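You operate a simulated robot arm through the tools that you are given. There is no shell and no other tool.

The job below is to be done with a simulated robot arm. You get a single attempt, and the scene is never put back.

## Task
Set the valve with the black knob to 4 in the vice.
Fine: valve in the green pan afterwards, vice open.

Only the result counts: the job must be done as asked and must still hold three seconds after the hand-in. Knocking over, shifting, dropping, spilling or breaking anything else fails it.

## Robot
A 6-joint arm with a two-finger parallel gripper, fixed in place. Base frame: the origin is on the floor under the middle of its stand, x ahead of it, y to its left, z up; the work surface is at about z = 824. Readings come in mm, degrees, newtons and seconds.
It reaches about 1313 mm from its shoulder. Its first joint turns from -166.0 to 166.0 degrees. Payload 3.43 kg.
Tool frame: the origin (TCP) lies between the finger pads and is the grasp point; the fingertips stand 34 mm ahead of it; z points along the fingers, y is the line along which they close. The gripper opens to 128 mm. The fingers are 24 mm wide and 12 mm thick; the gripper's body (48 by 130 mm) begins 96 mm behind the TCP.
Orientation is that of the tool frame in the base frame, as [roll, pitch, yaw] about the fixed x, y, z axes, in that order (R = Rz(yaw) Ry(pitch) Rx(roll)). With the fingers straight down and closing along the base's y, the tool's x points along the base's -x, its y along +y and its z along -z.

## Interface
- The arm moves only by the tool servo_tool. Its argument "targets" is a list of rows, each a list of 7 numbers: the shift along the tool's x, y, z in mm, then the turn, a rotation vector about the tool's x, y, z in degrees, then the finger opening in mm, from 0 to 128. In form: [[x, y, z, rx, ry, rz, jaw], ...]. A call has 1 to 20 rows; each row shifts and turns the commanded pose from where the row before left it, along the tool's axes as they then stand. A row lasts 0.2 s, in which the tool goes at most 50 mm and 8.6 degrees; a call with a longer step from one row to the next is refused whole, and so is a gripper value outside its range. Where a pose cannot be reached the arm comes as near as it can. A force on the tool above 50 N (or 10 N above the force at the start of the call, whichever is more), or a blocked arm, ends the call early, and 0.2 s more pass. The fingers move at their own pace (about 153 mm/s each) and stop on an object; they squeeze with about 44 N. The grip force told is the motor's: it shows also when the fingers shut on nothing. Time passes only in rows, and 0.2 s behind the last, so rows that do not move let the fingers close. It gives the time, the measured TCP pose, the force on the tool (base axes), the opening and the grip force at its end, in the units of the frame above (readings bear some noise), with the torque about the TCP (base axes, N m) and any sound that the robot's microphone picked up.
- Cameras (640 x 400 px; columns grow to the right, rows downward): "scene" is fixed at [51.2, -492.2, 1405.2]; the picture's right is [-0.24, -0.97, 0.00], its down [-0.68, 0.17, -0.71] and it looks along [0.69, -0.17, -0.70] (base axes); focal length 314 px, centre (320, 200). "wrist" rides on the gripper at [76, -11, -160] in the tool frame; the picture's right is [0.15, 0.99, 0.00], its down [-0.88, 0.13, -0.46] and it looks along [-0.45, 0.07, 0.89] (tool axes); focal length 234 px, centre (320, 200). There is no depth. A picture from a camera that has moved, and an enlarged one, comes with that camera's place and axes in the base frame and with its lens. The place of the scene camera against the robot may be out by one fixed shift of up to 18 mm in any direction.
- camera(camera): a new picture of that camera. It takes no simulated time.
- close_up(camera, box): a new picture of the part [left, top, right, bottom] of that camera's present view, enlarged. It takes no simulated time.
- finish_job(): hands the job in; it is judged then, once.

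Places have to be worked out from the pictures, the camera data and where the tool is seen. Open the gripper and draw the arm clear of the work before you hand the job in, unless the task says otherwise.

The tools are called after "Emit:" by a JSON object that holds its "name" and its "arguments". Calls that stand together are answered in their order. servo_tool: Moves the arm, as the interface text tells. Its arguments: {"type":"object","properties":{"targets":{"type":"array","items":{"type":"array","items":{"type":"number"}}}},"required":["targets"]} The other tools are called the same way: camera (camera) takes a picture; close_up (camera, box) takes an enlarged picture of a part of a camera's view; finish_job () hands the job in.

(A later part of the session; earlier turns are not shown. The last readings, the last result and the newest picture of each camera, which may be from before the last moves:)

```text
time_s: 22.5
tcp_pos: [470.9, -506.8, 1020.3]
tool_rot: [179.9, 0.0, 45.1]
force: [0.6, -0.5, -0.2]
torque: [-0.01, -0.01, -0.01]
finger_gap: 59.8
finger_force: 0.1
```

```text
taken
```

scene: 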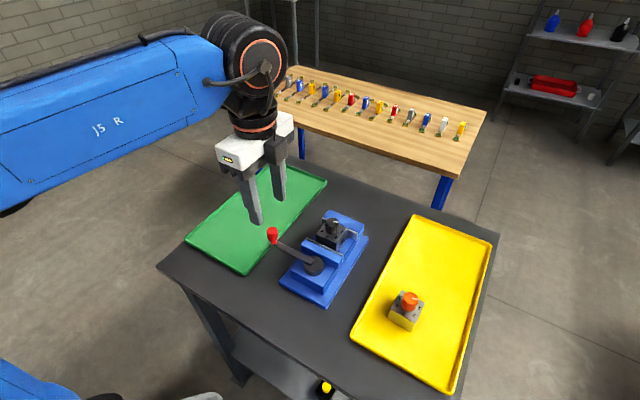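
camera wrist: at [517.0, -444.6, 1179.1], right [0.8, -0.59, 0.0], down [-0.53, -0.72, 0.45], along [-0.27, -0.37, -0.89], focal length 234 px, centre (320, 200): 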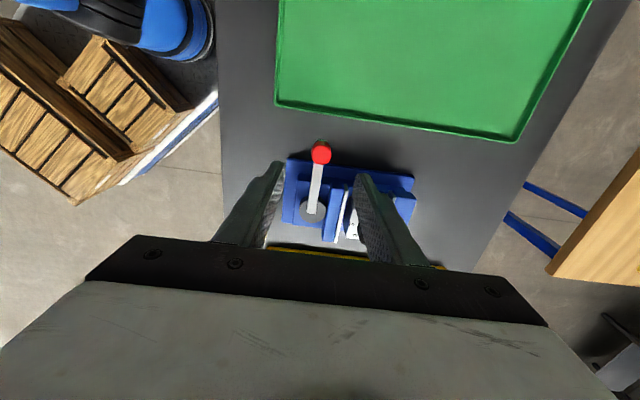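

I enlarge the handle and lever in the wrist view to centre the fingers on it.

Emit:
{"name": "close_up", "arguments": {"camera": "wrist", "box": [270, 120, 420, 250]}}

```text
3.08 times, centred on (345, 185) of wrist
camera zoom: at [517.0, -444.6, 1179.1], right [0.8, -0.59, 0.0], down [-0.53, -0.72, 0.45], along [-0.27, -0.37, -0.89], focal length 720 px, centre (243, 246)
```

zoom: 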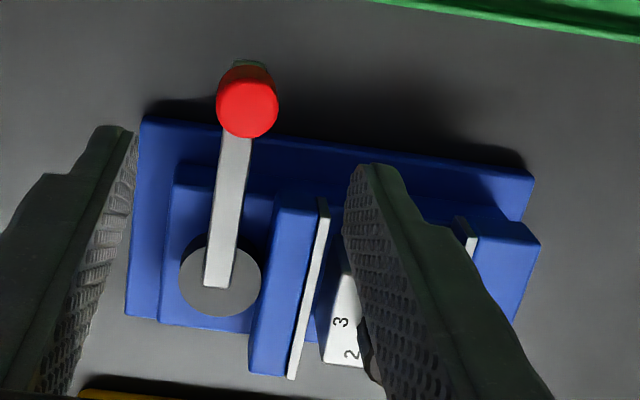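

The handle is about 4 mm along tool x and 1 mm along y from the TCP axis, about 22.5 mm in diameter, and the lever radius is about 95 mm. I shift, descend to fingertip z≈896, and close to a loose cage of 28 mm around the handle.

Emit:
{"name": "servo_tool", "arguments": {"targets": [[4, 1, 0, 0, 0, 0, 60], [0, 0, 40, 0, 0, 0, 60], [0, 0, 30, 0, 0, 0, 60], [0, 0, 12, 0, 0, 0, 60], [0, 0, 8, 0, 0, 0, 60], [0, 0, 0, 0, 0, 0, 45]]}}

Emit:
{"name": "camera", "arguments": {"camera": "wrist"}}

Emit:
{"name": "close_up", "arguments": {"camera": "scene", "box": [220, 180, 370, 310]}}

```text
time_s: 23.9
tcp_pos: [474.2, -503.4, 929.6]
tool_rot: [-180.0, -0.1, 45.1]
force: [-0.4, 0.1, -0.8]
torque: [-0.03, -0.02, 0.04]
finger_gap: 44.8
finger_force: 0.1
```

```text
taken
camera wrist: at [521.1, -442.1, 1089.3], right [0.8, -0.59, 0.0], down [-0.53, -0.72, 0.45], along [-0.27, -0.37, -0.89], focal length 234 px, centre (320, 200)
```

wrist: 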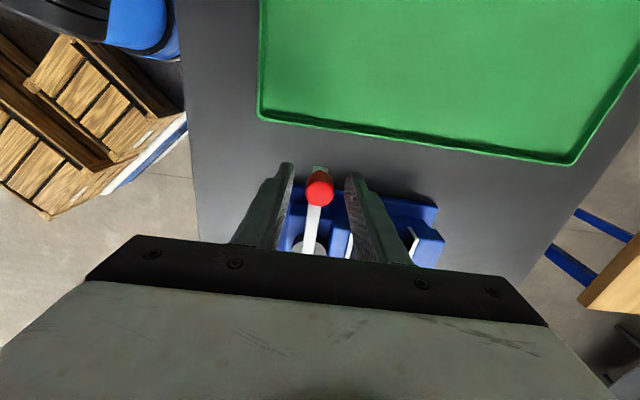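

```text
3.08 times, centred on (295, 245) of scene
camera zoom: at [51.2, -492.2, 1405.2], right [-0.24, -0.97, 0.0], down [-0.68, 0.17, -0.71], along [0.69, -0.17, -0.7], focal length 967 px, centre (397, 62)
```

zoom: 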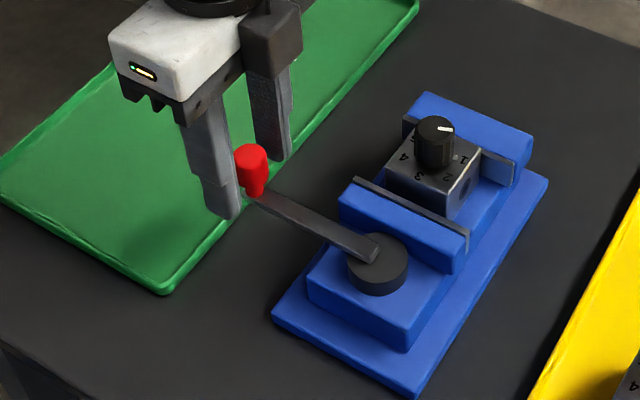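

The handle is between the fingers. I close the cage to 28 mm and try swinging the lever 15° counter-clockwise along its arc, watching the forces.

Emit:
{"name": "servo_tool", "arguments": {"targets": [[4, 0, 0, 0, 0, 0, 28], [0, 0, 0, 0, 0, 0, 28], [-0.36, -8.3, 0, 0, 0, -5, 28], [-0.36, -8.3, 0, 0, 0, -5, 28], [-0.36, -8.3, 0, 0, 0, -5, 28], [0, 0, 0, 0, 0, 0, 28]]}}

Emit:
{"name": "close_up", "arguments": {"camera": "scene", "box": [220, 180, 370, 310]}}

Emit:
{"name": "camera", "arguments": {"camera": "wrist"}}

```text
time_s: 25.3
tcp_pos: [458.2, -485.6, 930.0]
tool_rot: [180.0, 0.0, 60.1]
force: [4.6, -0.8, 0.3]
torque: [-0.02, -0.07, 0.06]
finger_gap: 30.4
finger_force: 2.2
```

```text
3.08 times, centred on (295, 245) of scene
camera zoom: at [51.2, -492.2, 1405.2], right [-0.24, -0.97, 0.0], down [-0.68, 0.17, -0.71], along [0.69, -0.17, -0.7], focal length 967 px, centre (397, 62)
```

zoom: 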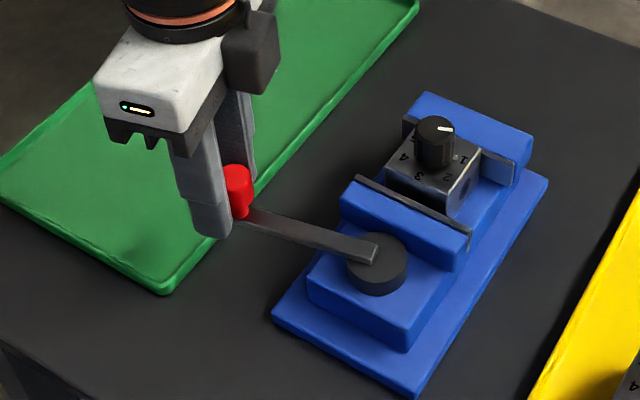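

```text
taken
camera wrist: at [486.6, -414.4, 1090.0], right [0.93, -0.37, 0.0], down [-0.33, -0.83, 0.45], along [-0.17, -0.42, -0.89], focal length 234 px, centre (320, 200)
```

wrist: 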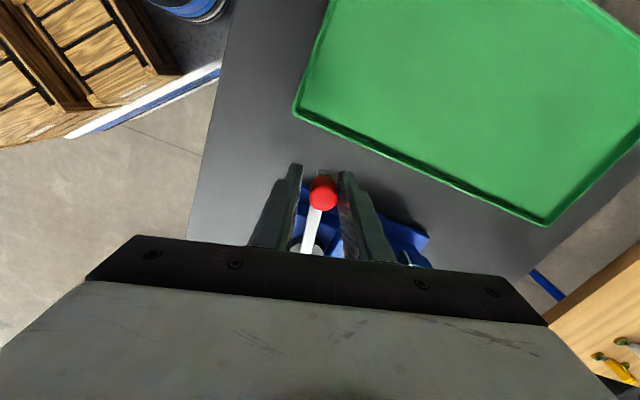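

The lever moves with little resistance (about 5 N). I zoom on the front jaw for reference, to see whether it is advancing, before continuing.

Emit:
{"name": "close_up", "arguments": {"camera": "scene", "box": [300, 205, 360, 275]}}

Emit:
{"name": "servo_tool", "arguments": {"targets": [[-0.36, -8.3, 0, 0, 0, -5, 28], [-0.36, -8.3, 0, 0, 0, -5, 28], [-0.36, -8.3, 0, 0, 0, -5, 28], [-0.36, -8.3, 0, 0, 0, -5, 28], [0, 0, 0, 0, 0, 0, 28]]}}

Emit:
{"name": "close_up", "arguments": {"camera": "scene", "box": [300, 205, 360, 275]}}

```text
5.71 times, centred on (330, 240) of scene
camera zoom: at [51.2, -492.2, 1405.2], right [-0.24, -0.97, 0.0], down [-0.68, 0.17, -0.71], along [0.69, -0.17, -0.7], focal length 1796 px, centre (263, -29)
```

zoom: 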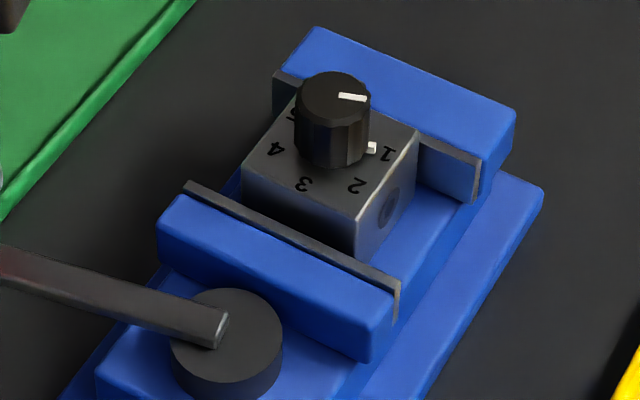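

```text
time_s: 26.5
tcp_pos: [427.8, -475.3, 930.7]
tool_rot: [180.0, -0.1, 80.1]
force: [3.9, -0.1, 0.1]
torque: [-0.01, -0.03, 0.04]
finger_gap: 30.6
finger_force: 1.7
```

```text
5.71 times, centred on (330, 240) of scene
camera zoom: at [51.2, -492.2, 1405.2], right [-0.24, -0.97, 0.0], down [-0.68, 0.17, -0.71], along [0.69, -0.17, -0.7], focal length 1796 px, centre (263, -29)
```

zoom: 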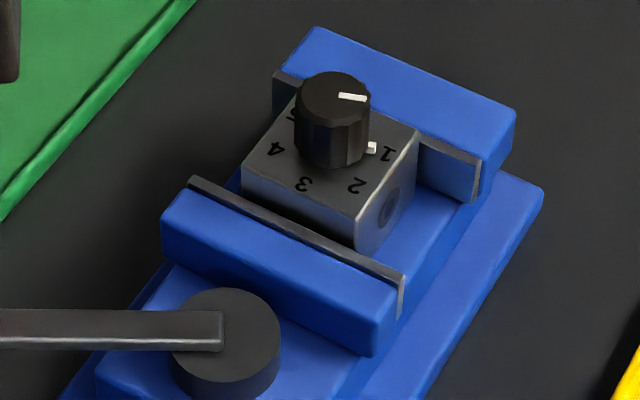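

The front jaw is advancing: it moved about 2 mm over the last 20°. So counter-clockwise closes, at roughly 0.1 mm per degree. I continue along the arc in stages, checking force and clearance.

Emit:
{"name": "servo_tool", "arguments": {"targets": [[-0.36, -8.3, 0, 0, 0, -5, 28], [-0.36, -8.3, 0, 0, 0, -5, 28], [-0.36, -8.3, 0, 0, 0, -5, 28], [-0.36, -8.3, 0, 0, 0, -5, 28], [-0.36, -8.3, 0, 0, 0, -5, 28], [-0.36, -8.3, 0, 0, 0, -5, 28], [0, 0, 0, 0, 0, 0, 28]]}}

Emit:
{"name": "close_up", "arguments": {"camera": "scene", "box": [300, 205, 360, 275]}}

Emit:
{"name": "camera", "arguments": {"camera": "wrist"}}

Emit:
{"name": "camera", "arguments": {"camera": "scene"}}

```text
time_s: 28.1
tcp_pos: [377.9, -478.0, 930.6]
tool_rot: [180.0, -0.1, 110.2]
force: [3.9, 3.2, 1.1]
torque: [0.03, -0.02, 0.06]
finger_gap: 30.9
finger_force: 2.4
```

```text
5.71 times, centred on (330, 240) of scene
camera zoom: at [51.2, -492.2, 1405.2], right [-0.24, -0.97, 0.0], down [-0.68, 0.17, -0.71], along [0.69, -0.17, -0.7], focal length 1796 px, centre (263, -29)
```

zoom: 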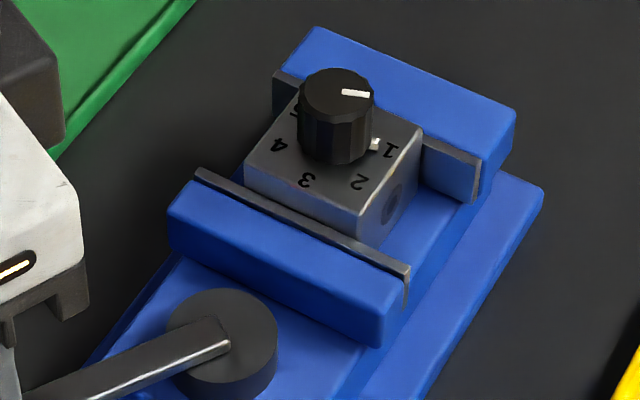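

```text
taken
camera wrist: at [341.9, -411.6, 1090.1], right [0.88, 0.48, 0.0], down [0.43, -0.78, 0.46], along [0.22, -0.4, -0.89], focal length 234 px, centre (320, 200)
```

wrist: 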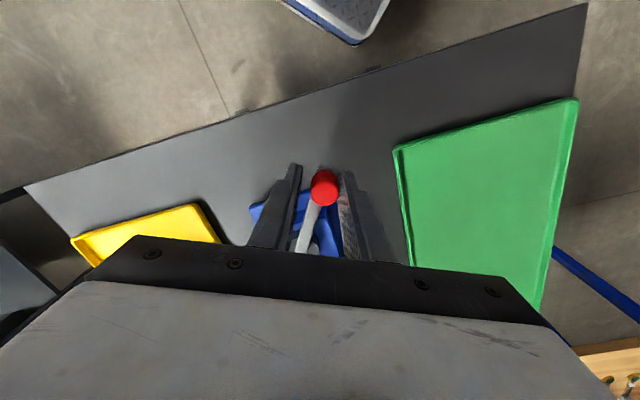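

```text
taken
```

scene: 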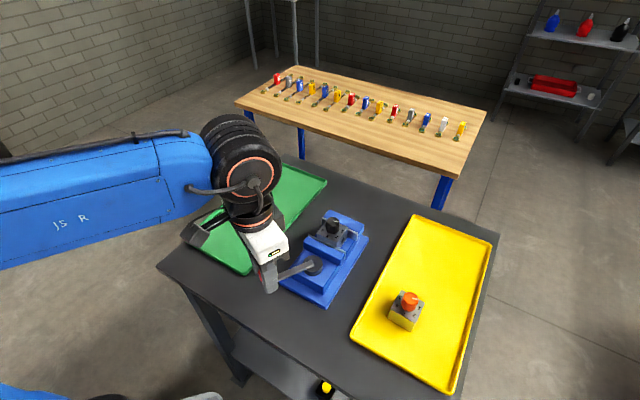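

The front plate has now reached the valve and begun to push it toward the rear jaw, still at low force. I continue another 30°.

Emit:
{"name": "servo_tool", "arguments": {"targets": [[-0.36, -8.3, 0, 0, 0, -5, 28], [-0.36, -8.3, 0, 0, 0, -5, 28], [-0.36, -8.3, 0, 0, 0, -5, 28], [-0.36, -8.3, 0, 0, 0, -5, 28], [-0.36, -8.3, 0, 0, 0, -5, 28], [-0.36, -8.3, 0, 0, 0, -5, 28], [0, 0, 0, 0, 0, 0, 28]]}}

Emit:
{"name": "close_up", "arguments": {"camera": "scene", "box": [300, 205, 360, 275]}}

Emit:
{"name": "camera", "arguments": {"camera": "wrist"}}

Emit:
{"name": "camera", "arguments": {"camera": "scene"}}

```text
time_s: 29.7
tcp_pos: [337.7, -507.1, 930.8]
tool_rot: [179.9, 0.0, 140.2]
force: [33.4, 20.1, -1.1]
torque: [0.22, -0.48, -0.3]
finger_gap: 49.8
finger_force: 19.4
```

```text
5.71 times, centred on (330, 240) of scene
camera zoom: at [51.2, -492.2, 1405.2], right [-0.24, -0.97, 0.0], down [-0.68, 0.17, -0.71], along [0.69, -0.17, -0.7], focal length 1796 px, centre (263, -29)
```

zoom: 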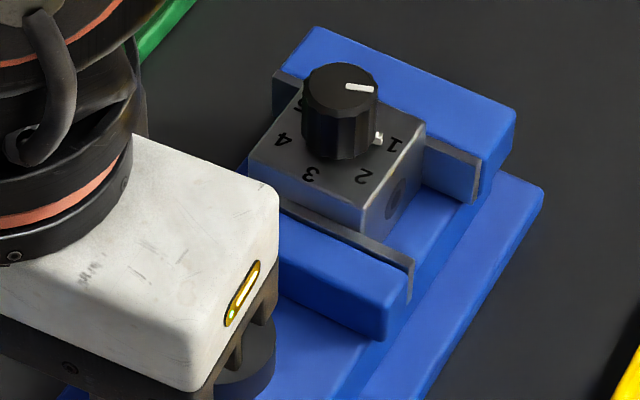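

```text
taken
camera wrist: at [274.0, -466.5, 1090.3], right [0.52, 0.85, 0.0], down [0.76, -0.46, 0.46], along [0.39, -0.24, -0.89], focal length 234 px, centre (320, 200)
```

wrist: 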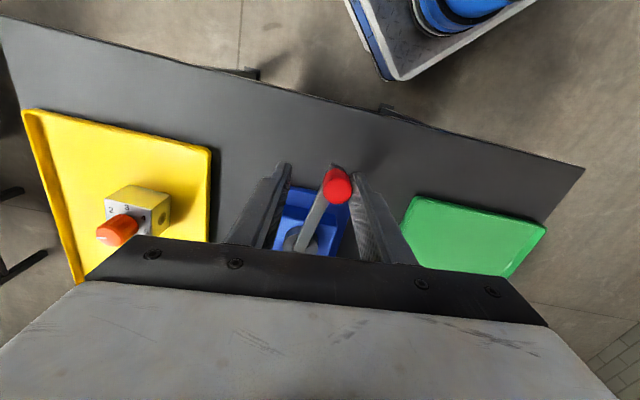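

```text
taken
```

scene: 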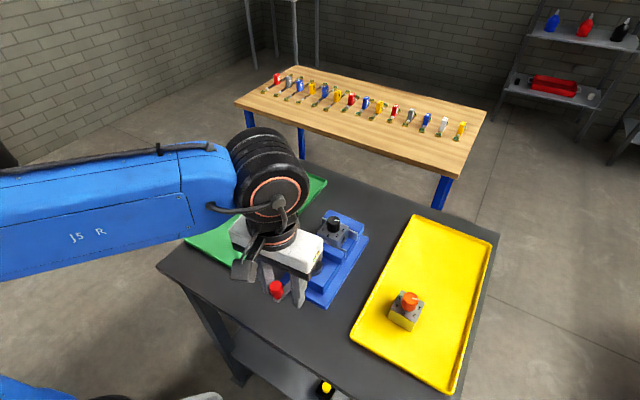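

Resistance has risen to about 39 N with the lever stopped near 130°, having turned about 83°. By the scene view the jaw travelled about 14 mm, which matches the total clearance, so the valve is now clamped. I zoom in to verify contact on both jaws.

Emit:
{"name": "close_up", "arguments": {"camera": "scene", "box": [320, 205, 360, 255]}}

Emit:
{"name": "close_up", "arguments": {"camera": "wrist", "box": [240, 150, 400, 260]}}

```text
8.00 times, centred on (340, 230) of scene
camera zoom: at [51.2, -492.2, 1405.2], right [-0.24, -0.97, 0.0], down [-0.68, 0.17, -0.71], along [0.69, -0.17, -0.7], focal length 2514 px, centre (160, -40)
```

zoom: 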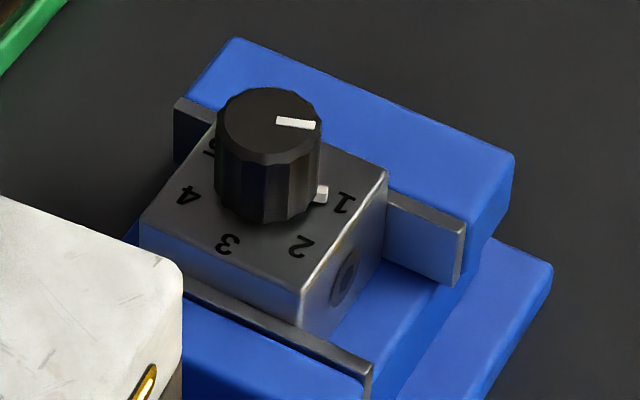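

```text
3.64 times, centred on (320, 205) of wrist
camera zoom: at [274.0, -466.5, 1090.3], right [0.52, 0.85, 0.0], down [0.76, -0.46, 0.46], along [0.39, -0.24, -0.89], focal length 852 px, centre (320, 182)
```

zoom: 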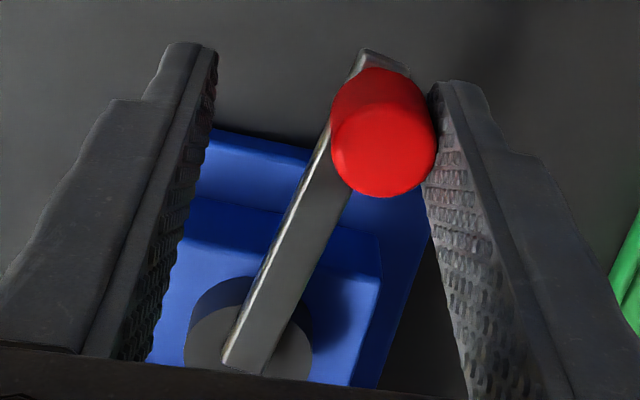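

Both plates are against the valve. I press a little harder by narrowing the commanded cage slightly, then back off to see whether the lever holds.

Emit:
{"name": "servo_tool", "arguments": {"targets": [[0, 0, 0, 0, 0, 0, 25], [0, 0, 0, 0, 0, 0, 25], [0, 0, 0, 0, 0, 0, 25]]}}

Emit:
{"name": "close_up", "arguments": {"camera": "wrist", "box": [240, 150, 400, 260]}}

```text
time_s: 30.5
tcp_pos: [336.6, -507.1, 931.8]
tool_rot: [179.9, -0.1, 140.1]
force: [23.4, 36.9, -5.8]
torque: [0.74, 0.14, 0.23]
finger_gap: 49.7
finger_force: 21.2
```

```text
3.64 times, centred on (320, 205) of wrist
camera zoom: at [273.1, -466.0, 1090.4], right [0.52, 0.85, 0.0], down [0.76, -0.47, 0.45], along [0.39, -0.24, -0.89], focal length 852 px, centre (320, 182)
```

zoom: 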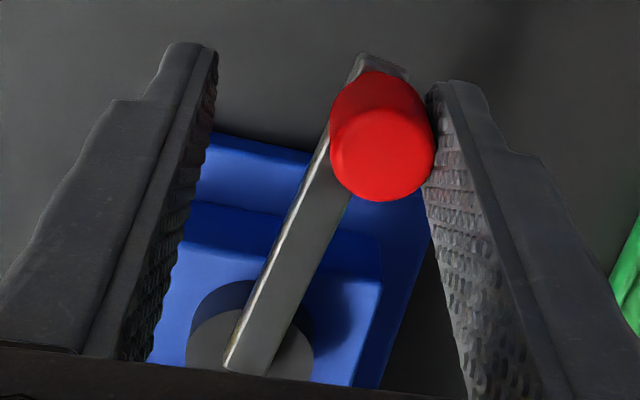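

The lever holds against about 44 N without further movement: the clamp is firm. I open and centre the fingers about the handle to unload it and check the lever stays.

Emit:
{"name": "servo_tool", "arguments": {"targets": [[0, 0, 0, 0, 0, 0, 54], [0, 6, 0, 0, 0, 0, 60], [0, 6, 0, 0, 0, 0, 60], [0, 0, 0, 0, 0, 0, 60]]}}

Emit:
{"name": "close_up", "arguments": {"camera": "wrist", "box": [240, 150, 400, 260]}}

Emit:
{"name": "close_up", "arguments": {"camera": "scene", "box": [320, 205, 360, 255]}}

```text
time_s: 31.5
tcp_pos: [345.5, -499.4, 931.5]
tool_rot: [-179.9, 0.0, 140.1]
force: [0.3, -0.6, 0.0]
torque: [0.0, 0.03, -0.01]
finger_gap: 60.1
finger_force: 0.0
```

```text
3.64 times, centred on (320, 205) of wrist
camera zoom: at [280.0, -458.8, 1090.4], right [0.52, 0.85, 0.0], down [0.76, -0.47, 0.46], along [0.39, -0.24, -0.89], focal length 852 px, centre (320, 182)
```

zoom: 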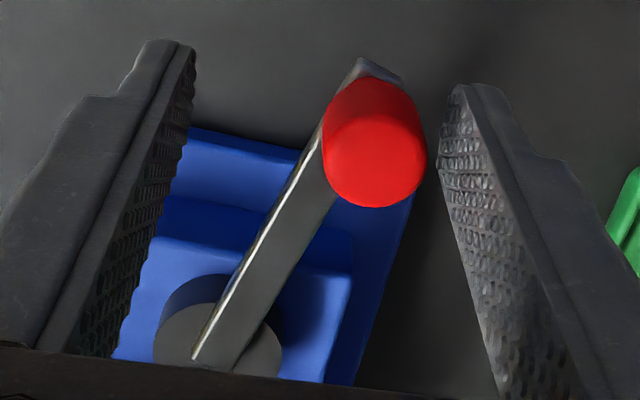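

```text
8.00 times, centred on (340, 230) of scene
camera zoom: at [51.2, -492.2, 1405.2], right [-0.24, -0.97, 0.0], down [-0.68, 0.17, -0.71], along [0.69, -0.17, -0.7], focal length 2514 px, centre (160, -40)
```

zoom: 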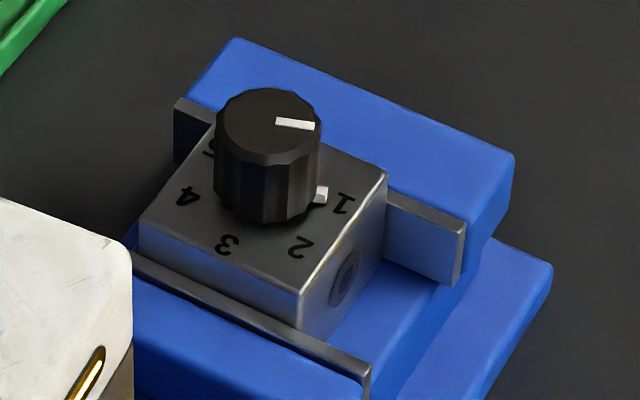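

The lever relaxed a few degrees, but the jaw plate did not retract (under 0.3 mm in the scene view), so the valve stays clamped. I raise clear of the handle and move over the valve to look at the knob from above.

Emit:
{"name": "servo_tool", "arguments": {"targets": [[0, 0, -20, 0, 0, 0, 60], [0, 0, -35, 0, 0, 0, 60], [0, 0, -40, 0, 0, 0, 60], [-43.6, -6.4, 0, 0, 0, 0, 60], [-43.6, -6.4, 0, 0, 0, 0, 60], [-43.6, -6.4, 0, 0, 0, 0, 60], [-43.7, -6.4, 0, 0, 0, 5, 60], [0, 0, 0, 0, 0, 0, 60]]}}

Emit:
{"name": "camera", "arguments": {"camera": "wrist"}}

Emit:
{"name": "close_up", "arguments": {"camera": "wrist", "box": [260, 100, 380, 200]}}

Emit:
{"name": "close_up", "arguments": {"camera": "scene", "box": [250, 190, 370, 310]}}

```text
time_s: 33.3
tcp_pos: [463.0, -630.8, 1024.0]
tool_rot: [179.9, -0.1, 135.1]
force: [-0.2, 0.0, 0.2]
torque: [0.02, 0.04, 0.0]
finger_gap: 60.0
finger_force: 0.0
```

```text
taken
camera wrist: at [402.3, -584.9, 1184.5], right [0.59, 0.8, 0.0], down [0.72, -0.53, 0.46], along [0.37, -0.27, -0.89], focal length 234 px, centre (320, 200)
```

wrist: 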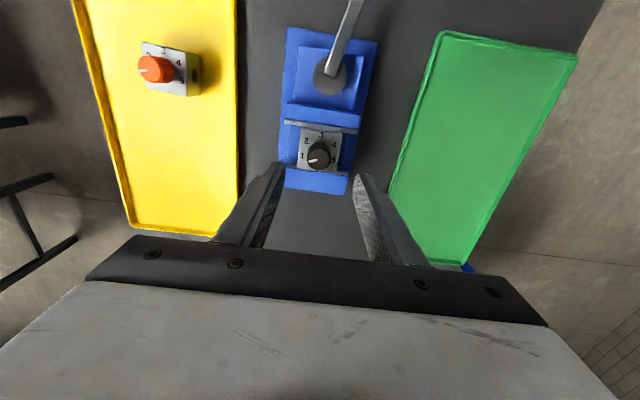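

```text
4.00 times, centred on (320, 150) of wrist
camera zoom: at [402.3, -584.9, 1184.5], right [0.59, 0.8, 0.0], down [0.72, -0.53, 0.46], along [0.37, -0.27, -0.89], focal length 937 px, centre (320, 400)
```

zoom: 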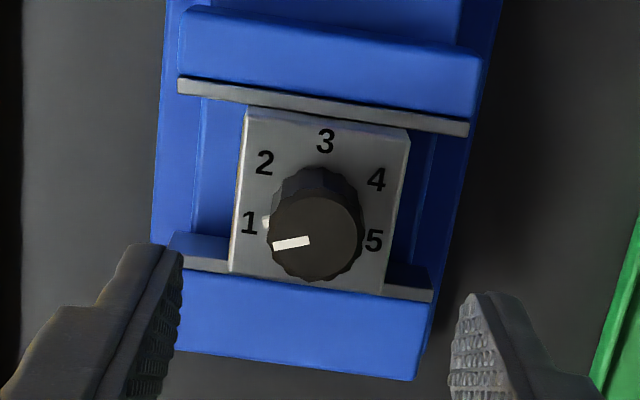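

```text
3.33 times, centred on (310, 250) of scene
camera zoom: at [51.2, -492.2, 1405.2], right [-0.24, -0.97, 0.0], down [-0.68, 0.17, -0.71], along [0.69, -0.17, -0.7], focal length 1047 px, centre (353, 33)
```

zoom: 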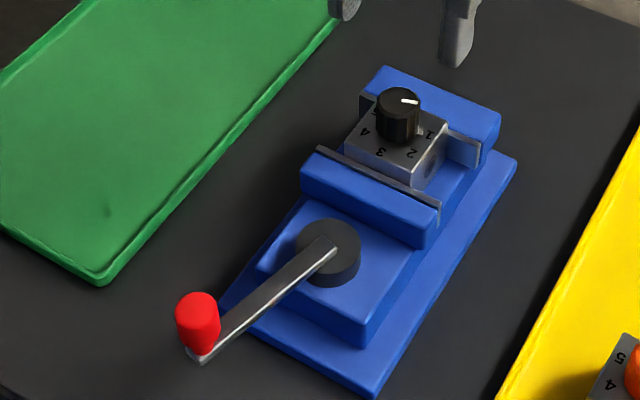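

The valve is held between both plates and the knob pointer is at 1. To find the knob axis precisely, I look at it from two tool yaws 90° apart (165° and 75°), which cancels any fixed camera bias.

Emit:
{"name": "servo_tool", "arguments": {"targets": [[0, 0, 0, 0, 0, -7.5, 60], [0, 0, 0, 0, 0, -7.5, 60], [0, 0, 0, 0, 0, -7.5, 60], [0, 0, 0, 0, 0, -7.5, 60], [0, 0, 0, 0, 0, 0, 60]]}}

Emit:
{"name": "close_up", "arguments": {"camera": "wrist", "box": [270, 110, 370, 200]}}

Emit:
{"name": "servo_tool", "arguments": {"targets": [[0, 0, 0, 0, 0, 8.2, 60], [0, 0, 0, 0, 0, 8.2, 60], [0, 0, 0, 0, 0, 8.2, 60], [0, 0, 0, 0, 0, 8.2, 60], [0, 0, 0, 0, 0, 8.2, 60], [0, 0, 0, 0, 0, 8.2, 60], [0, 0, 0, 0, 0, 8.2, 60], [0, 0, 0, 0, 0, 8.2, 60], [0, 0, 0, 0, 0, 8.2, 60], [0, 0, 0, 0, 0, 8.2, 60], [0, 0, 0, 0, 0, 8.0, 60], [0, 0, 0, 0, 0, 0, 60]]}}

Emit:
{"name": "close_up", "arguments": {"camera": "wrist", "box": [270, 110, 370, 200]}}

```text
time_s: 34.5
tcp_pos: [462.8, -630.4, 1025.3]
tool_rot: [179.9, 0.0, 165.3]
force: [-0.4, 0.4, 0.1]
torque: [0.01, 0.0, -0.01]
finger_gap: 60.0
finger_force: 0.0
```

```text
4.44 times, centred on (320, 155) of wrist
camera zoom: at [387.2, -621.9, 1184.6], right [0.11, 0.99, 0.0], down [0.88, -0.1, 0.46], along [0.45, -0.05, -0.89], focal length 1041 px, centre (320, 400)
```

zoom: 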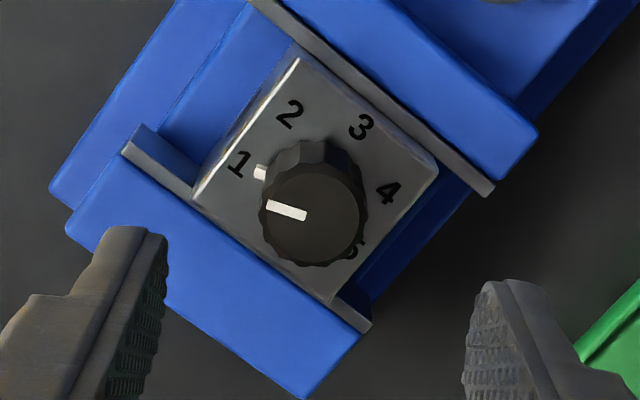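

```text
time_s: 37.1
tcp_pos: [461.7, -630.8, 1025.2]
tool_rot: [180.0, -0.1, 75.0]
force: [-0.2, -0.7, 0.3]
torque: [-0.02, 0.02, -0.01]
finger_gap: 60.1
finger_force: 0.0
```

```text
4.44 times, centred on (320, 155) of wrist
camera zoom: at [471.8, -554.2, 1184.6], right [0.99, -0.11, 0.0], down [-0.1, -0.88, 0.45], along [-0.05, -0.45, -0.89], focal length 1041 px, centre (320, 400)
```

zoom: 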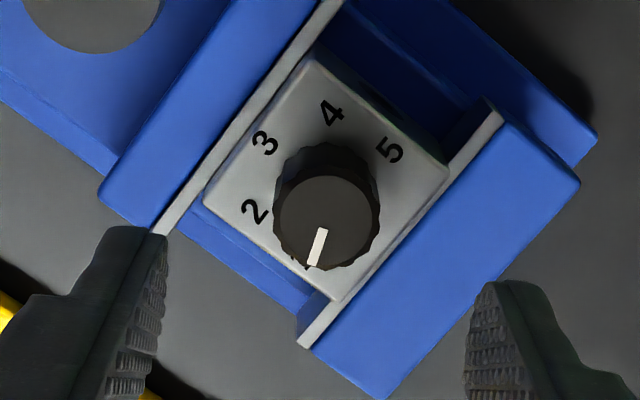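

Solving the views: the knob axis is at base offset (+0.9, -2.8) mm from the TCP, the pointer is at about 248° (on "1"), and "4" is at about 78.5°, so I need about 170° clockwise. I'll do it in two 85° strokes. I re-centre, return to yaw 165°, and descend so the tips are around z=910, above the body and jaws.

Emit:
{"name": "servo_tool", "arguments": {"targets": [[-2.5, 1.6, 0, 0, 0, 0, 60], [0, 0, 0, 0, 0, -8.2, 60], [0, 0, 0, 0, 0, -8.2, 60], [0, 0, 0, 0, 0, -8.2, 60], [0, 0, 0, 0, 0, -8.2, 60], [0, 0, 0, 0, 0, -8.2, 60], [0, 0, 0, 0, 0, -8.2, 60], [0, 0, 0, 0, 0, -8.2, 60], [0, 0, 0, 0, 0, -8.2, 60], [0, 0, 0, 0, 0, -8.2, 60], [0, 0, 0, 0, 0, -8.2, 60], [0, 0, 0, 0, 0, -8.0, 60], [0, 0, 30, 0, 0, 0, 60], [0, 0, 30, 0, 0, 0, 60], [0, 0, 12, 0, 0, 0, 60], [0, 0, 8, 0, 0, 0, 60], [0, 0, 0, 0, 0, 0, 60]]}}

Emit:
{"name": "camera", "arguments": {"camera": "wrist"}}

Emit:
{"name": "close_up", "arguments": {"camera": "scene", "box": [300, 190, 380, 270]}}

```text
time_s: 40.7
tcp_pos: [464.7, -633.1, 944.7]
tool_rot: [179.8, 0.0, 165.1]
force: [0.2, 0.4, 0.1]
torque: [0.02, 0.0, -0.01]
finger_gap: 59.9
finger_force: 0.0
```

```text
taken
camera wrist: at [388.1, -624.9, 1104.5], right [0.11, 0.99, 0.0], down [0.88, -0.1, 0.46], along [0.45, -0.05, -0.89], focal length 234 px, centre (320, 200)
```

wrist: 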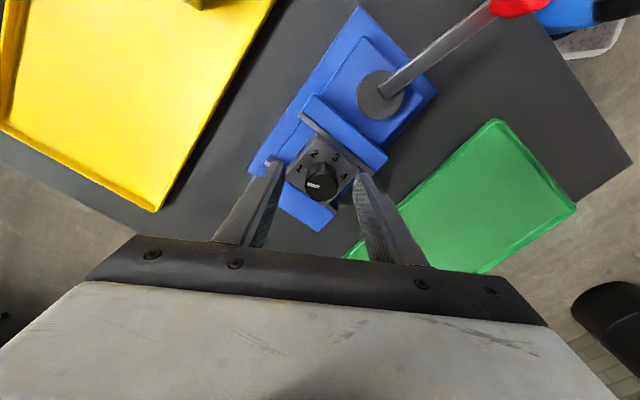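

```text
5.00 times, centred on (340, 230) of scene
camera zoom: at [51.2, -492.2, 1405.2], right [-0.24, -0.97, 0.0], down [-0.68, 0.17, -0.71], along [0.69, -0.17, -0.7], focal length 1571 px, centre (220, 50)
```

zoom: 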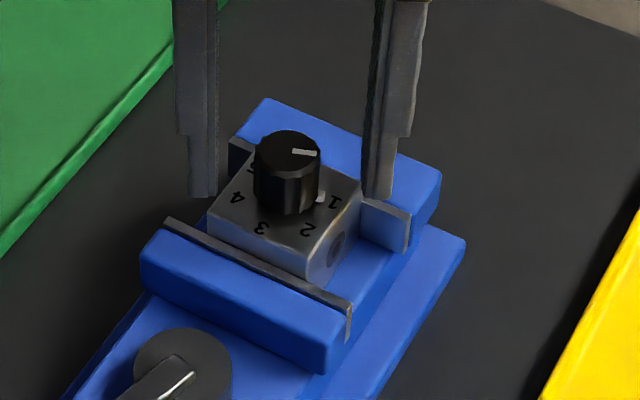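

The fingers straddle the knob with tips above the body face. I close on the knob and read the side forces before turning.

Emit:
{"name": "servo_tool", "arguments": {"targets": [[0, 0, 0, 0, 0, 0, 34], [0, 0, 0, 0, 0, 0, 20], [0, 0, 0, 0, 0, 0, 10], [0, 0, 0, 0, 0, 0, 0]]}}

Emit:
{"name": "close_up", "arguments": {"camera": "scene", "box": [310, 200, 370, 260]}}

Emit:
{"name": "close_up", "arguments": {"camera": "wrist", "box": [260, 120, 380, 220]}}

```text
time_s: 41.7
tcp_pos: [463.7, -633.1, 945.3]
tool_rot: [179.9, 0.1, 165.1]
force: [0.9, 19.7, -1.9]
torque: [1.01, -0.27, -0.01]
finger_gap: 26.4
finger_force: 43.8
```

```text
6.67 times, centred on (340, 230) of scene
camera zoom: at [51.2, -492.2, 1405.2], right [-0.24, -0.97, 0.0], down [-0.68, 0.17, -0.71], along [0.69, -0.17, -0.7], focal length 2095 px, centre (187, 0)
```

zoom: 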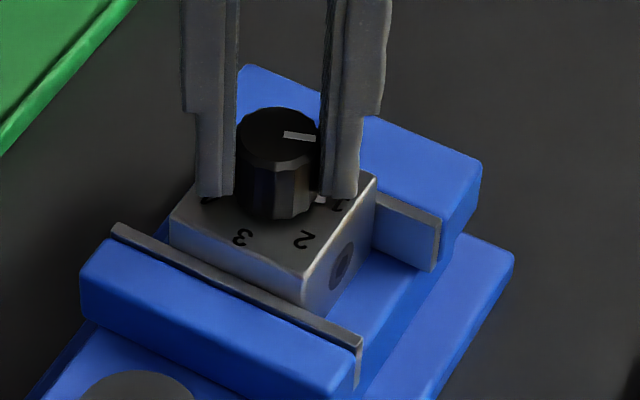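

```text
4.00 times, centred on (320, 170) of wrist
camera zoom: at [388.4, -624.1, 1104.6], right [0.11, 0.99, 0.0], down [0.88, -0.1, 0.46], along [0.45, -0.05, -0.89], focal length 937 px, centre (320, 320)
```

zoom: 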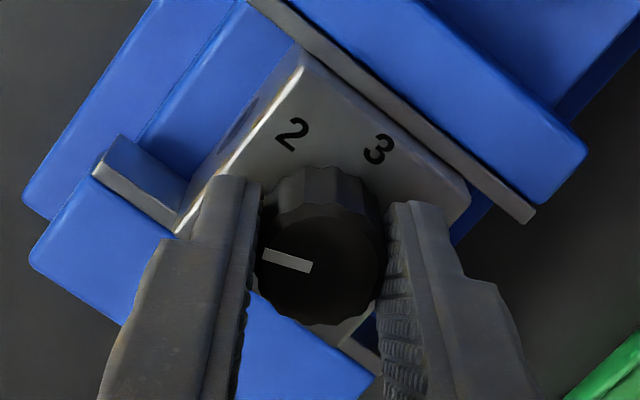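

Gripped at 26.4 mm. A 20 N side force along +y shows I'm slightly off-centre in -y, so I shift in the tool's +y to null it before rotating.

Emit:
{"name": "servo_tool", "arguments": {"targets": [[0, 1, 0, 0, 0, 0, 0], [0, 0, 0, 0, 0, 0, 0]]}}

```text
time_s: 42.3
tcp_pos: [464.6, -632.0, 946.5]
tool_rot: [179.8, 0.0, 165.0]
force: [1.7, 13.0, -2.6]
torque: [0.78, -0.29, 0.01]
finger_gap: 26.1
finger_force: 44.0
```

The force drops about 6.7 N per mm, so I shift 2 mm more.

Emit:
{"name": "servo_tool", "arguments": {"targets": [[0, 1.9, 0, 0, 0, 0, 0], [0, 0, 0, 0, 0, 0, 0]]}}

```text
time_s: 42.9
tcp_pos: [463.6, -631.6, 945.9]
tool_rot: [180.0, 0.0, 165.1]
force: [-0.8, -14.1, 0.4]
torque: [-0.86, 0.26, 0.01]
finger_gap: 26.1
finger_force: 44.3
```

It overshot, so the zero lies about midway. I shift back 0.9 mm and read again.

Emit:
{"name": "servo_tool", "arguments": {"targets": [[0, -0.9, 0, 0, 0, 0, 0], [0, 0, 0, 0, 0, 0, 0]]}}

```text
time_s: 43.5
tcp_pos: [463.7, -632.4, 945.9]
tool_rot: [179.8, -0.1, 165.1]
force: [-0.9, -15.7, 0.8]
torque: [-0.96, 0.21, 0.02]
finger_gap: 26.2
finger_force: 43.7
```

The readings show hysteresis from the squeezed fingers. I open briefly and re-close to get a clean reading at this position.

Emit:
{"name": "servo_tool", "arguments": {"targets": [[0, 0, 0, 0, 0, 0, 36], [0, 0, 0, 0, 0, 0, 36], [0, 0, 0, 0, 0, 0, 10], [0, 0, 0, 0, 0, 0, 0], [0, 0, 0, 0, 0, 0, 0]]}}

Emit:
{"name": "close_up", "arguments": {"camera": "scene", "box": [310, 200, 370, 260]}}

```text
time_s: 44.7
tcp_pos: [463.4, -631.1, 945.0]
tool_rot: [179.9, -0.1, 165.1]
force: [-0.5, -15.3, 3.8]
torque: [-0.93, 0.19, -0.01]
finger_gap: 25.9
finger_force: 43.7
```

```text
6.67 times, centred on (340, 230) of scene
camera zoom: at [51.2, -492.2, 1405.2], right [-0.24, -0.97, 0.0], down [-0.68, 0.17, -0.71], along [0.69, -0.17, -0.7], focal length 2095 px, centre (187, 0)
```

zoom: 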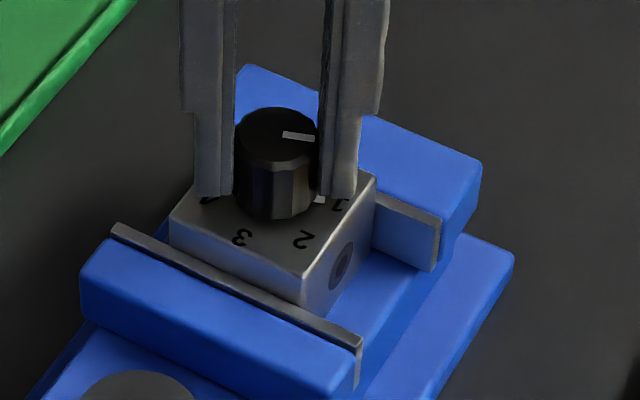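

At +2.0 mm net shift the clean reading is -15 N, versus +20 N at 0, so the centre is at about +1.1 mm. I open, shift back 0.9 mm, and re-close.

Emit:
{"name": "servo_tool", "arguments": {"targets": [[0, 0, 0, 0, 0, 0, 36], [0, -0.9, 0, 0, 0, 0, 36], [0, 0, 0, 0, 0, 0, 36], [0, 0, 0, 0, 0, 0, 10], [0, 0, 0, 0, 0, 0, 0], [0, 0, 0, 0, 0, 0, 0]]}}

```text
time_s: 46.1
tcp_pos: [463.5, -632.1, 944.3]
tool_rot: [179.9, -0.1, 165.1]
force: [0.9, 0.2, 0.5]
torque: [-0.45, 0.04, 0.04]
finger_gap: 26.2
finger_force: 43.9
```

Centred: side force is now near zero. I turn 25° clockwise (tool +z) and check force, torque and the pictures.

Emit:
{"name": "servo_tool", "arguments": {"targets": [[0, 0, 0, 0, 0, 5, 0], [0, 0, 0, 0, 0, 5, 0], [0, 0, 0, 0, 0, 5, 0], [0, 0, 0, 0, 0, 5, 0], [0, 0, 0, 0, 0, 5, 0], [0, 0, 0, 0, 0, 0, 0]]}}

Emit:
{"name": "close_up", "arguments": {"camera": "scene", "box": [310, 200, 370, 260]}}

Emit:
{"name": "close_up", "arguments": {"camera": "wrist", "box": [260, 120, 380, 220]}}

```text
time_s: 47.5
tcp_pos: [464.4, -632.3, 944.8]
tool_rot: [179.9, 0.1, 140.0]
force: [1.0, 0.7, 0.2]
torque: [-0.1, 0.08, 0.01]
finger_gap: 26.1
finger_force: 43.9
```

```text
6.67 times, centred on (340, 230) of scene
camera zoom: at [51.2, -492.2, 1405.2], right [-0.24, -0.97, 0.0], down [-0.68, 0.17, -0.71], along [0.69, -0.17, -0.7], focal length 2095 px, centre (187, 0)
```

zoom: 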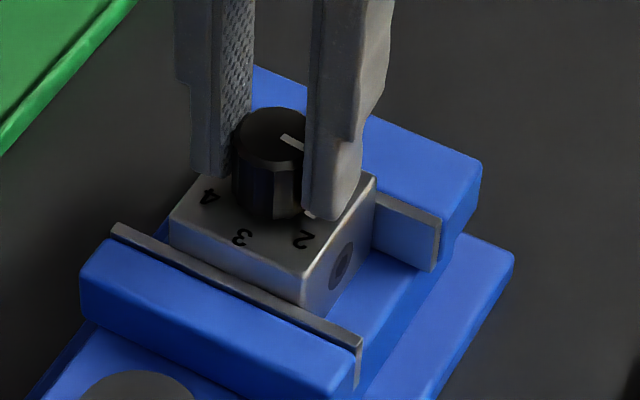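

```text
4.00 times, centred on (320, 170) of wrist
camera zoom: at [399.0, -592.1, 1104.9], right [0.52, 0.85, 0.0], down [0.76, -0.47, 0.46], along [0.39, -0.24, -0.89], focal length 937 px, centre (320, 320)
```

zoom: 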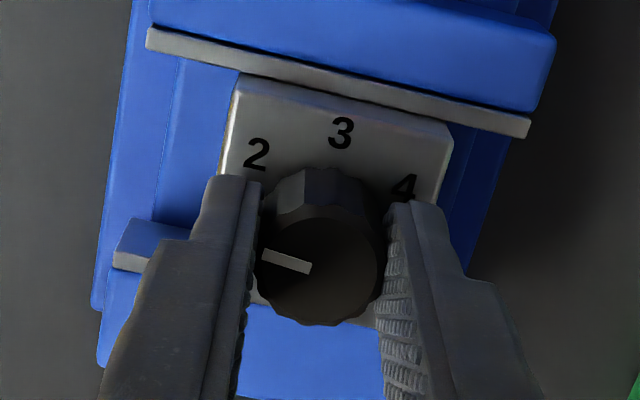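

The knob follows the gripper and the body stays put in the vice, with negligible torque. I turn another 60° (85° in total).

Emit:
{"name": "servo_tool", "arguments": {"targets": [[0, 0, 0, 0, 0, 6, 0], [0, 0, 0, 0, 0, 6, 0], [0, 0, 0, 0, 0, 6, 0], [0, 0, 0, 0, 0, 6, 0], [0, 0, 0, 0, 0, 6, 0], [0, 0, 0, 0, 0, 6, 0], [0, 0, 0, 0, 0, 6, 0], [0, 0, 0, 0, 0, 6, 0], [0, 0, 0, 0, 0, 6, 0], [0, 0, 0, 0, 0, 6, 0], [0, 0, 0, 0, 0, 0, 0]]}}

Emit:
{"name": "close_up", "arguments": {"camera": "scene", "box": [310, 200, 370, 260]}}

Emit:
{"name": "close_up", "arguments": {"camera": "wrist", "box": [260, 120, 380, 220]}}

```text
time_s: 49.9
tcp_pos: [463.8, -631.2, 945.4]
tool_rot: [-179.9, -0.1, 79.9]
force: [3.5, -1.6, 1.3]
torque: [-0.12, -0.11, -0.02]
finger_gap: 26.1
finger_force: 44.1
```

```text
6.67 times, centred on (340, 230) of scene
camera zoom: at [51.2, -492.2, 1405.2], right [-0.24, -0.97, 0.0], down [-0.68, 0.17, -0.71], along [0.69, -0.17, -0.7], focal length 2095 px, centre (187, 0)
```

zoom: 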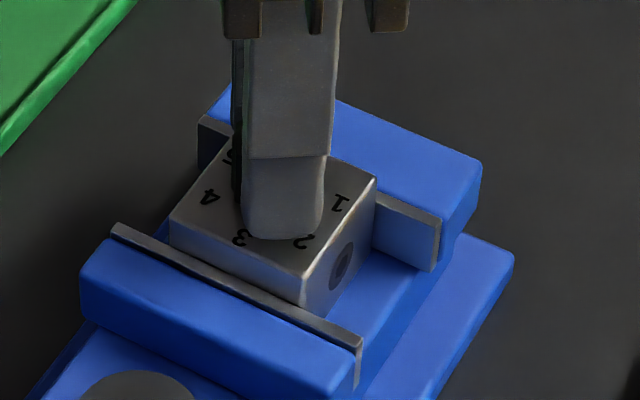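

```text
4.00 times, centred on (320, 170) of wrist
camera zoom: at [466.4, -555.4, 1105.1], right [1.0, -0.03, 0.0], down [-0.02, -0.89, 0.46], along [-0.01, -0.45, -0.89], focal length 937 px, centre (320, 320)
```

zoom: 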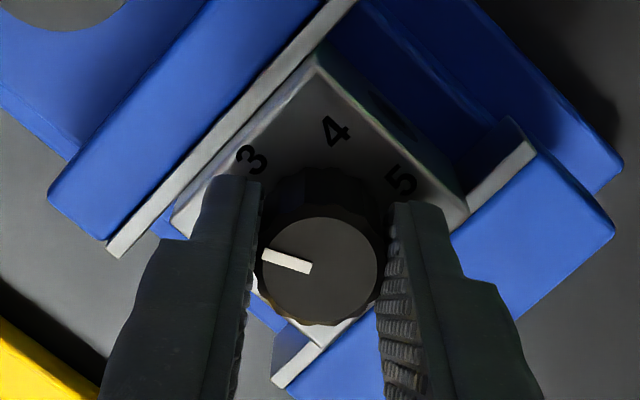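

85° done cleanly. I open, rotate the tool back 85° around the knob, and re-grip.

Emit:
{"name": "servo_tool", "arguments": {"targets": [[0, 0, 0, 0, 0, 0, 50], [0, 0, 0, 0, 0, 0, 50], [0, 0, 0, 0, 0, -8.5, 50], [0, 0, 0, 0, 0, -8.5, 50], [0, 0, 0, 0, 0, -8.5, 50], [0, 0, 0, 0, 0, -8.5, 50], [0, 0, 0, 0, 0, -8.5, 50], [0, 0, 0, 0, 0, -8.5, 50], [0, 0, 0, 0, 0, -8.5, 50], [0, 0, 0, 0, 0, -8.5, 50], [0, 0, 0, 0, 0, -8.5, 50], [0, 0, 0, 0, 0, -8.5, 50], [0, 0, 0, 0, 0, 0, 50]]}}

Emit:
{"name": "close_up", "arguments": {"camera": "wrist", "box": [260, 120, 380, 220]}}

Emit:
{"name": "close_up", "arguments": {"camera": "scene", "box": [310, 200, 370, 260]}}

```text
time_s: 52.7
tcp_pos: [464.1, -631.9, 945.5]
tool_rot: [179.9, 0.0, 165.2]
force: [-0.1, 0.2, -0.6]
torque: [0.03, -0.02, 0.01]
finger_gap: 50.0
finger_force: 0.0
```

```text
4.00 times, centred on (320, 170) of wrist
camera zoom: at [388.0, -623.5, 1104.9], right [0.11, 0.99, 0.0], down [0.88, -0.1, 0.46], along [0.45, -0.05, -0.89], focal length 937 px, centre (320, 320)
```

zoom: 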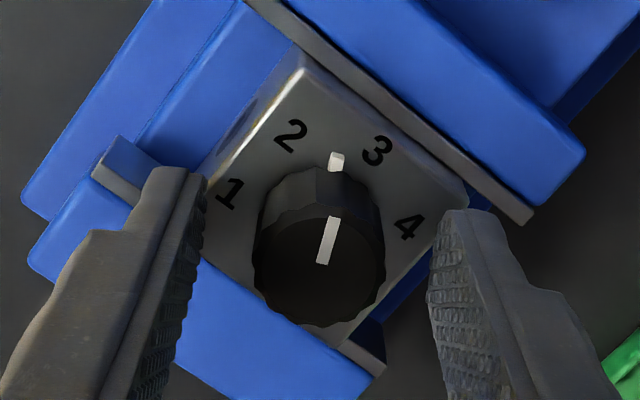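

```text
6.67 times, centred on (340, 230) of scene
camera zoom: at [51.2, -492.2, 1405.2], right [-0.24, -0.97, 0.0], down [-0.68, 0.17, -0.71], along [0.69, -0.17, -0.7], focal length 2095 px, centre (187, 0)
```

zoom: 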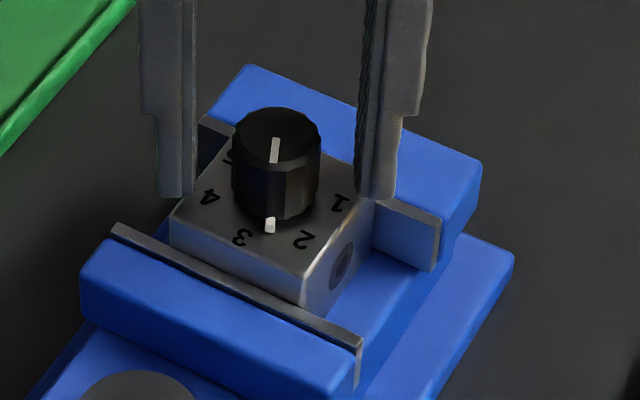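

The pointer is midway between 2 and 3, exactly as planned (85° ≈ 1.5 steps). I re-grip and turn another 85° to bring it onto 4.

Emit:
{"name": "servo_tool", "arguments": {"targets": [[0, 0, 0, 0, 0, 0, 30], [0, 0, 0, 0, 0, 0, 10], [0, 0, 0, 0, 0, 0, 0], [0, 0, 0, 0, 0, 0, 0], [0, 0, 0, 0, 0, 6, 0], [0, 0, 0, 0, 0, 6, 0], [0, 0, 0, 0, 0, 6, 0], [0, 0, 0, 0, 0, 6, 0], [0, 0, 0, 0, 0, 6, 0], [0, 0, 0, 0, 0, 6, 0], [0, 0, 0, 0, 0, 6, 0], [0, 0, 0, 0, 0, 6, 0], [0, 0, 0, 0, 0, 6, 0], [0, 0, 0, 0, 0, 6, 0], [0, 0, 0, 0, 0, 6, 0], [0, 0, 0, 0, 0, 6, 0], [0, 0, 0, 0, 0, 6, 0], [0, 0, 0, 0, 0, 6, 0], [0, 0, 0, 0, 0, 1, 0], [0, 0, 0, 0, 0, 0, 0]]}}

Emit:
{"name": "close_up", "arguments": {"camera": "wrist", "box": [260, 120, 380, 220]}}

```text
time_s: 56.9
tcp_pos: [463.6, -631.9, 944.0]
tool_rot: [179.9, -0.2, 80.2]
force: [0.9, 2.4, 3.0]
torque: [-0.05, -0.02, -0.01]
finger_gap: 26.0
finger_force: 43.9
```

```text
4.00 times, centred on (320, 170) of wrist
camera zoom: at [466.4, -555.3, 1105.0], right [1.0, -0.03, 0.0], down [-0.02, -0.89, 0.45], along [-0.01, -0.45, -0.89], focal length 937 px, centre (320, 320)
```

zoom: 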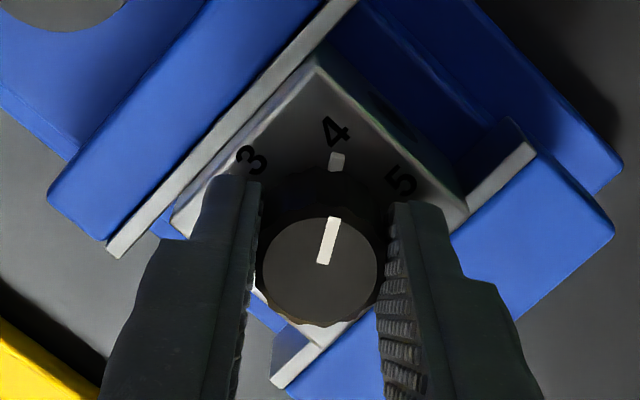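

The pointer nub lines up with 4, perhaps 3° past it (pointer ≈75°, label ≈78.5°). I turn back 3°, then open, raise a little, and check from an unobstructed view.

Emit:
{"name": "servo_tool", "arguments": {"targets": [[0, 0, 0, 0, 0, -3, 0], [0, 0, 0, 0, 0, 0, 0], [0, 0, 0, 0, 0, 0, 50], [0, 0, 0, 0, 0, 0, 50], [0, 0, -30, 0, 0, 0, 60], [0, 0, -40, 0, 0, 0, 60], [0, 0, 0, 0, 0, 0, 60]]}}

Emit:
{"name": "close_up", "arguments": {"camera": "wrist", "box": [270, 110, 370, 200]}}

Emit:
{"name": "close_up", "arguments": {"camera": "scene", "box": [310, 200, 370, 260]}}

```text
time_s: 58.5
tcp_pos: [464.2, -631.7, 1015.9]
tool_rot: [180.0, 0.0, 83.0]
force: [1.1, 0.2, 0.3]
torque: [0.04, -0.02, 0.02]
finger_gap: 60.0
finger_force: 0.0
```

```text
4.44 times, centred on (320, 155) of wrist
camera zoom: at [462.4, -555.4, 1175.4], right [1.0, 0.03, 0.0], down [0.02, -0.89, 0.45], along [0.01, -0.45, -0.89], focal length 1041 px, centre (320, 400)
```

zoom: 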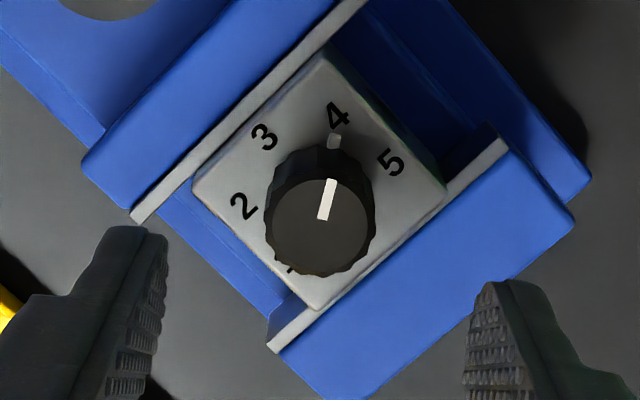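

```text
6.67 times, centred on (340, 230) of scene
camera zoom: at [51.2, -492.2, 1405.2], right [-0.24, -0.97, 0.0], down [-0.68, 0.17, -0.71], along [0.69, -0.17, -0.7], focal length 2095 px, centre (187, 0)
```

zoom: 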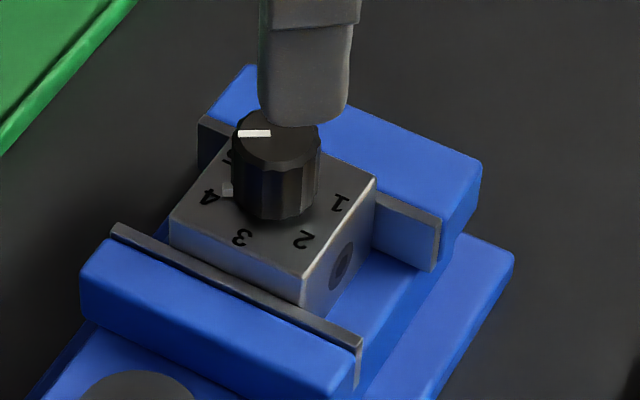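

The pointer is on 4, with the nub about 2.5° clockwise of the label centre. I make one small correction: go back down at the same pose, grip, turn 2.3° counter-clockwise, release, and rise.

Emit:
{"name": "servo_tool", "arguments": {"targets": [[0, 0, 40, 0, 0, 0, 50], [0, 0, 22, 0, 0, 0, 50], [0, 0, 8, 0, 0, 0, 50], [0, 0, 0, 0, 0, 0, 30], [0, 0, 0, 0, 0, 0, 10], [0, 0, 0, 0, 0, 0, 0], [0, 0, 0, 0, 0, -2.3, 0], [0, 0, 0, 0, 0, 0, 0], [0, 0, 0, 0, 0, 0, 50], [0, 0, 0, 0, 0, 0, 50], [0, 0, -30, 0, 0, 0, 60], [0, 0, -40, 0, 0, 0, 60], [0, 0, 0, 0, 0, 0, 60]]}}

Emit:
{"name": "close_up", "arguments": {"camera": "wrist", "box": [290, 120, 350, 170]}}

Emit:
{"name": "close_up", "arguments": {"camera": "scene", "box": [320, 205, 360, 245]}}

```text
time_s: 61.3
tcp_pos: [465.1, -632.8, 1014.9]
tool_rot: [180.0, -0.2, 85.3]
force: [-0.2, -0.2, -0.7]
torque: [0.01, -0.05, -0.02]
finger_gap: 59.9
finger_force: 0.0
```

```text
8.00 times, centred on (320, 145) of wrist
camera zoom: at [459.1, -555.8, 1175.0], right [1.0, 0.07, 0.0], down [0.06, -0.89, 0.45], along [0.03, -0.45, -0.89], focal length 1873 px, centre (320, 640)
```

zoom: 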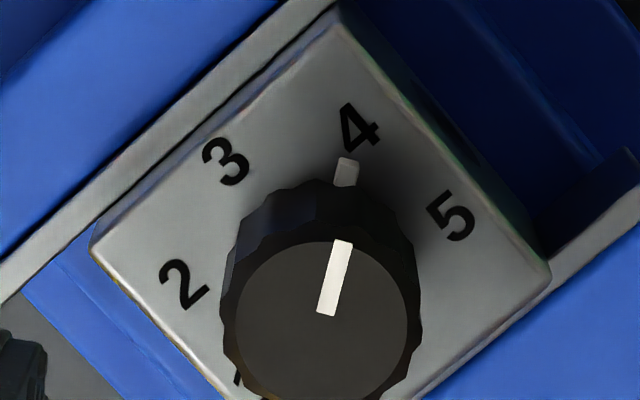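

```text
10.00 times, centred on (340, 225) of scene
camera zoom: at [51.2, -492.2, 1405.2], right [-0.24, -0.97, 0.0], down [-0.68, 0.17, -0.71], along [0.69, -0.17, -0.7], focal length 3142 px, centre (120, -50)
```

zoom: 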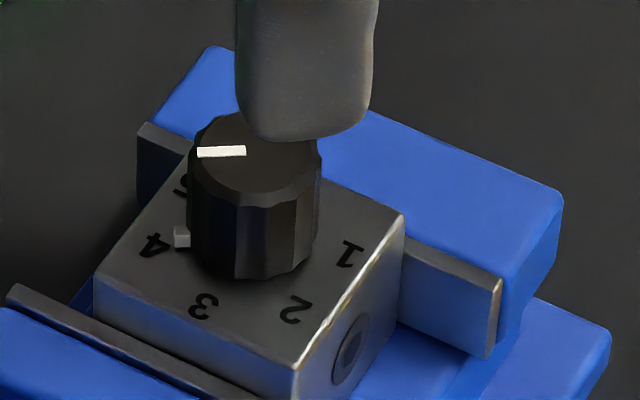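

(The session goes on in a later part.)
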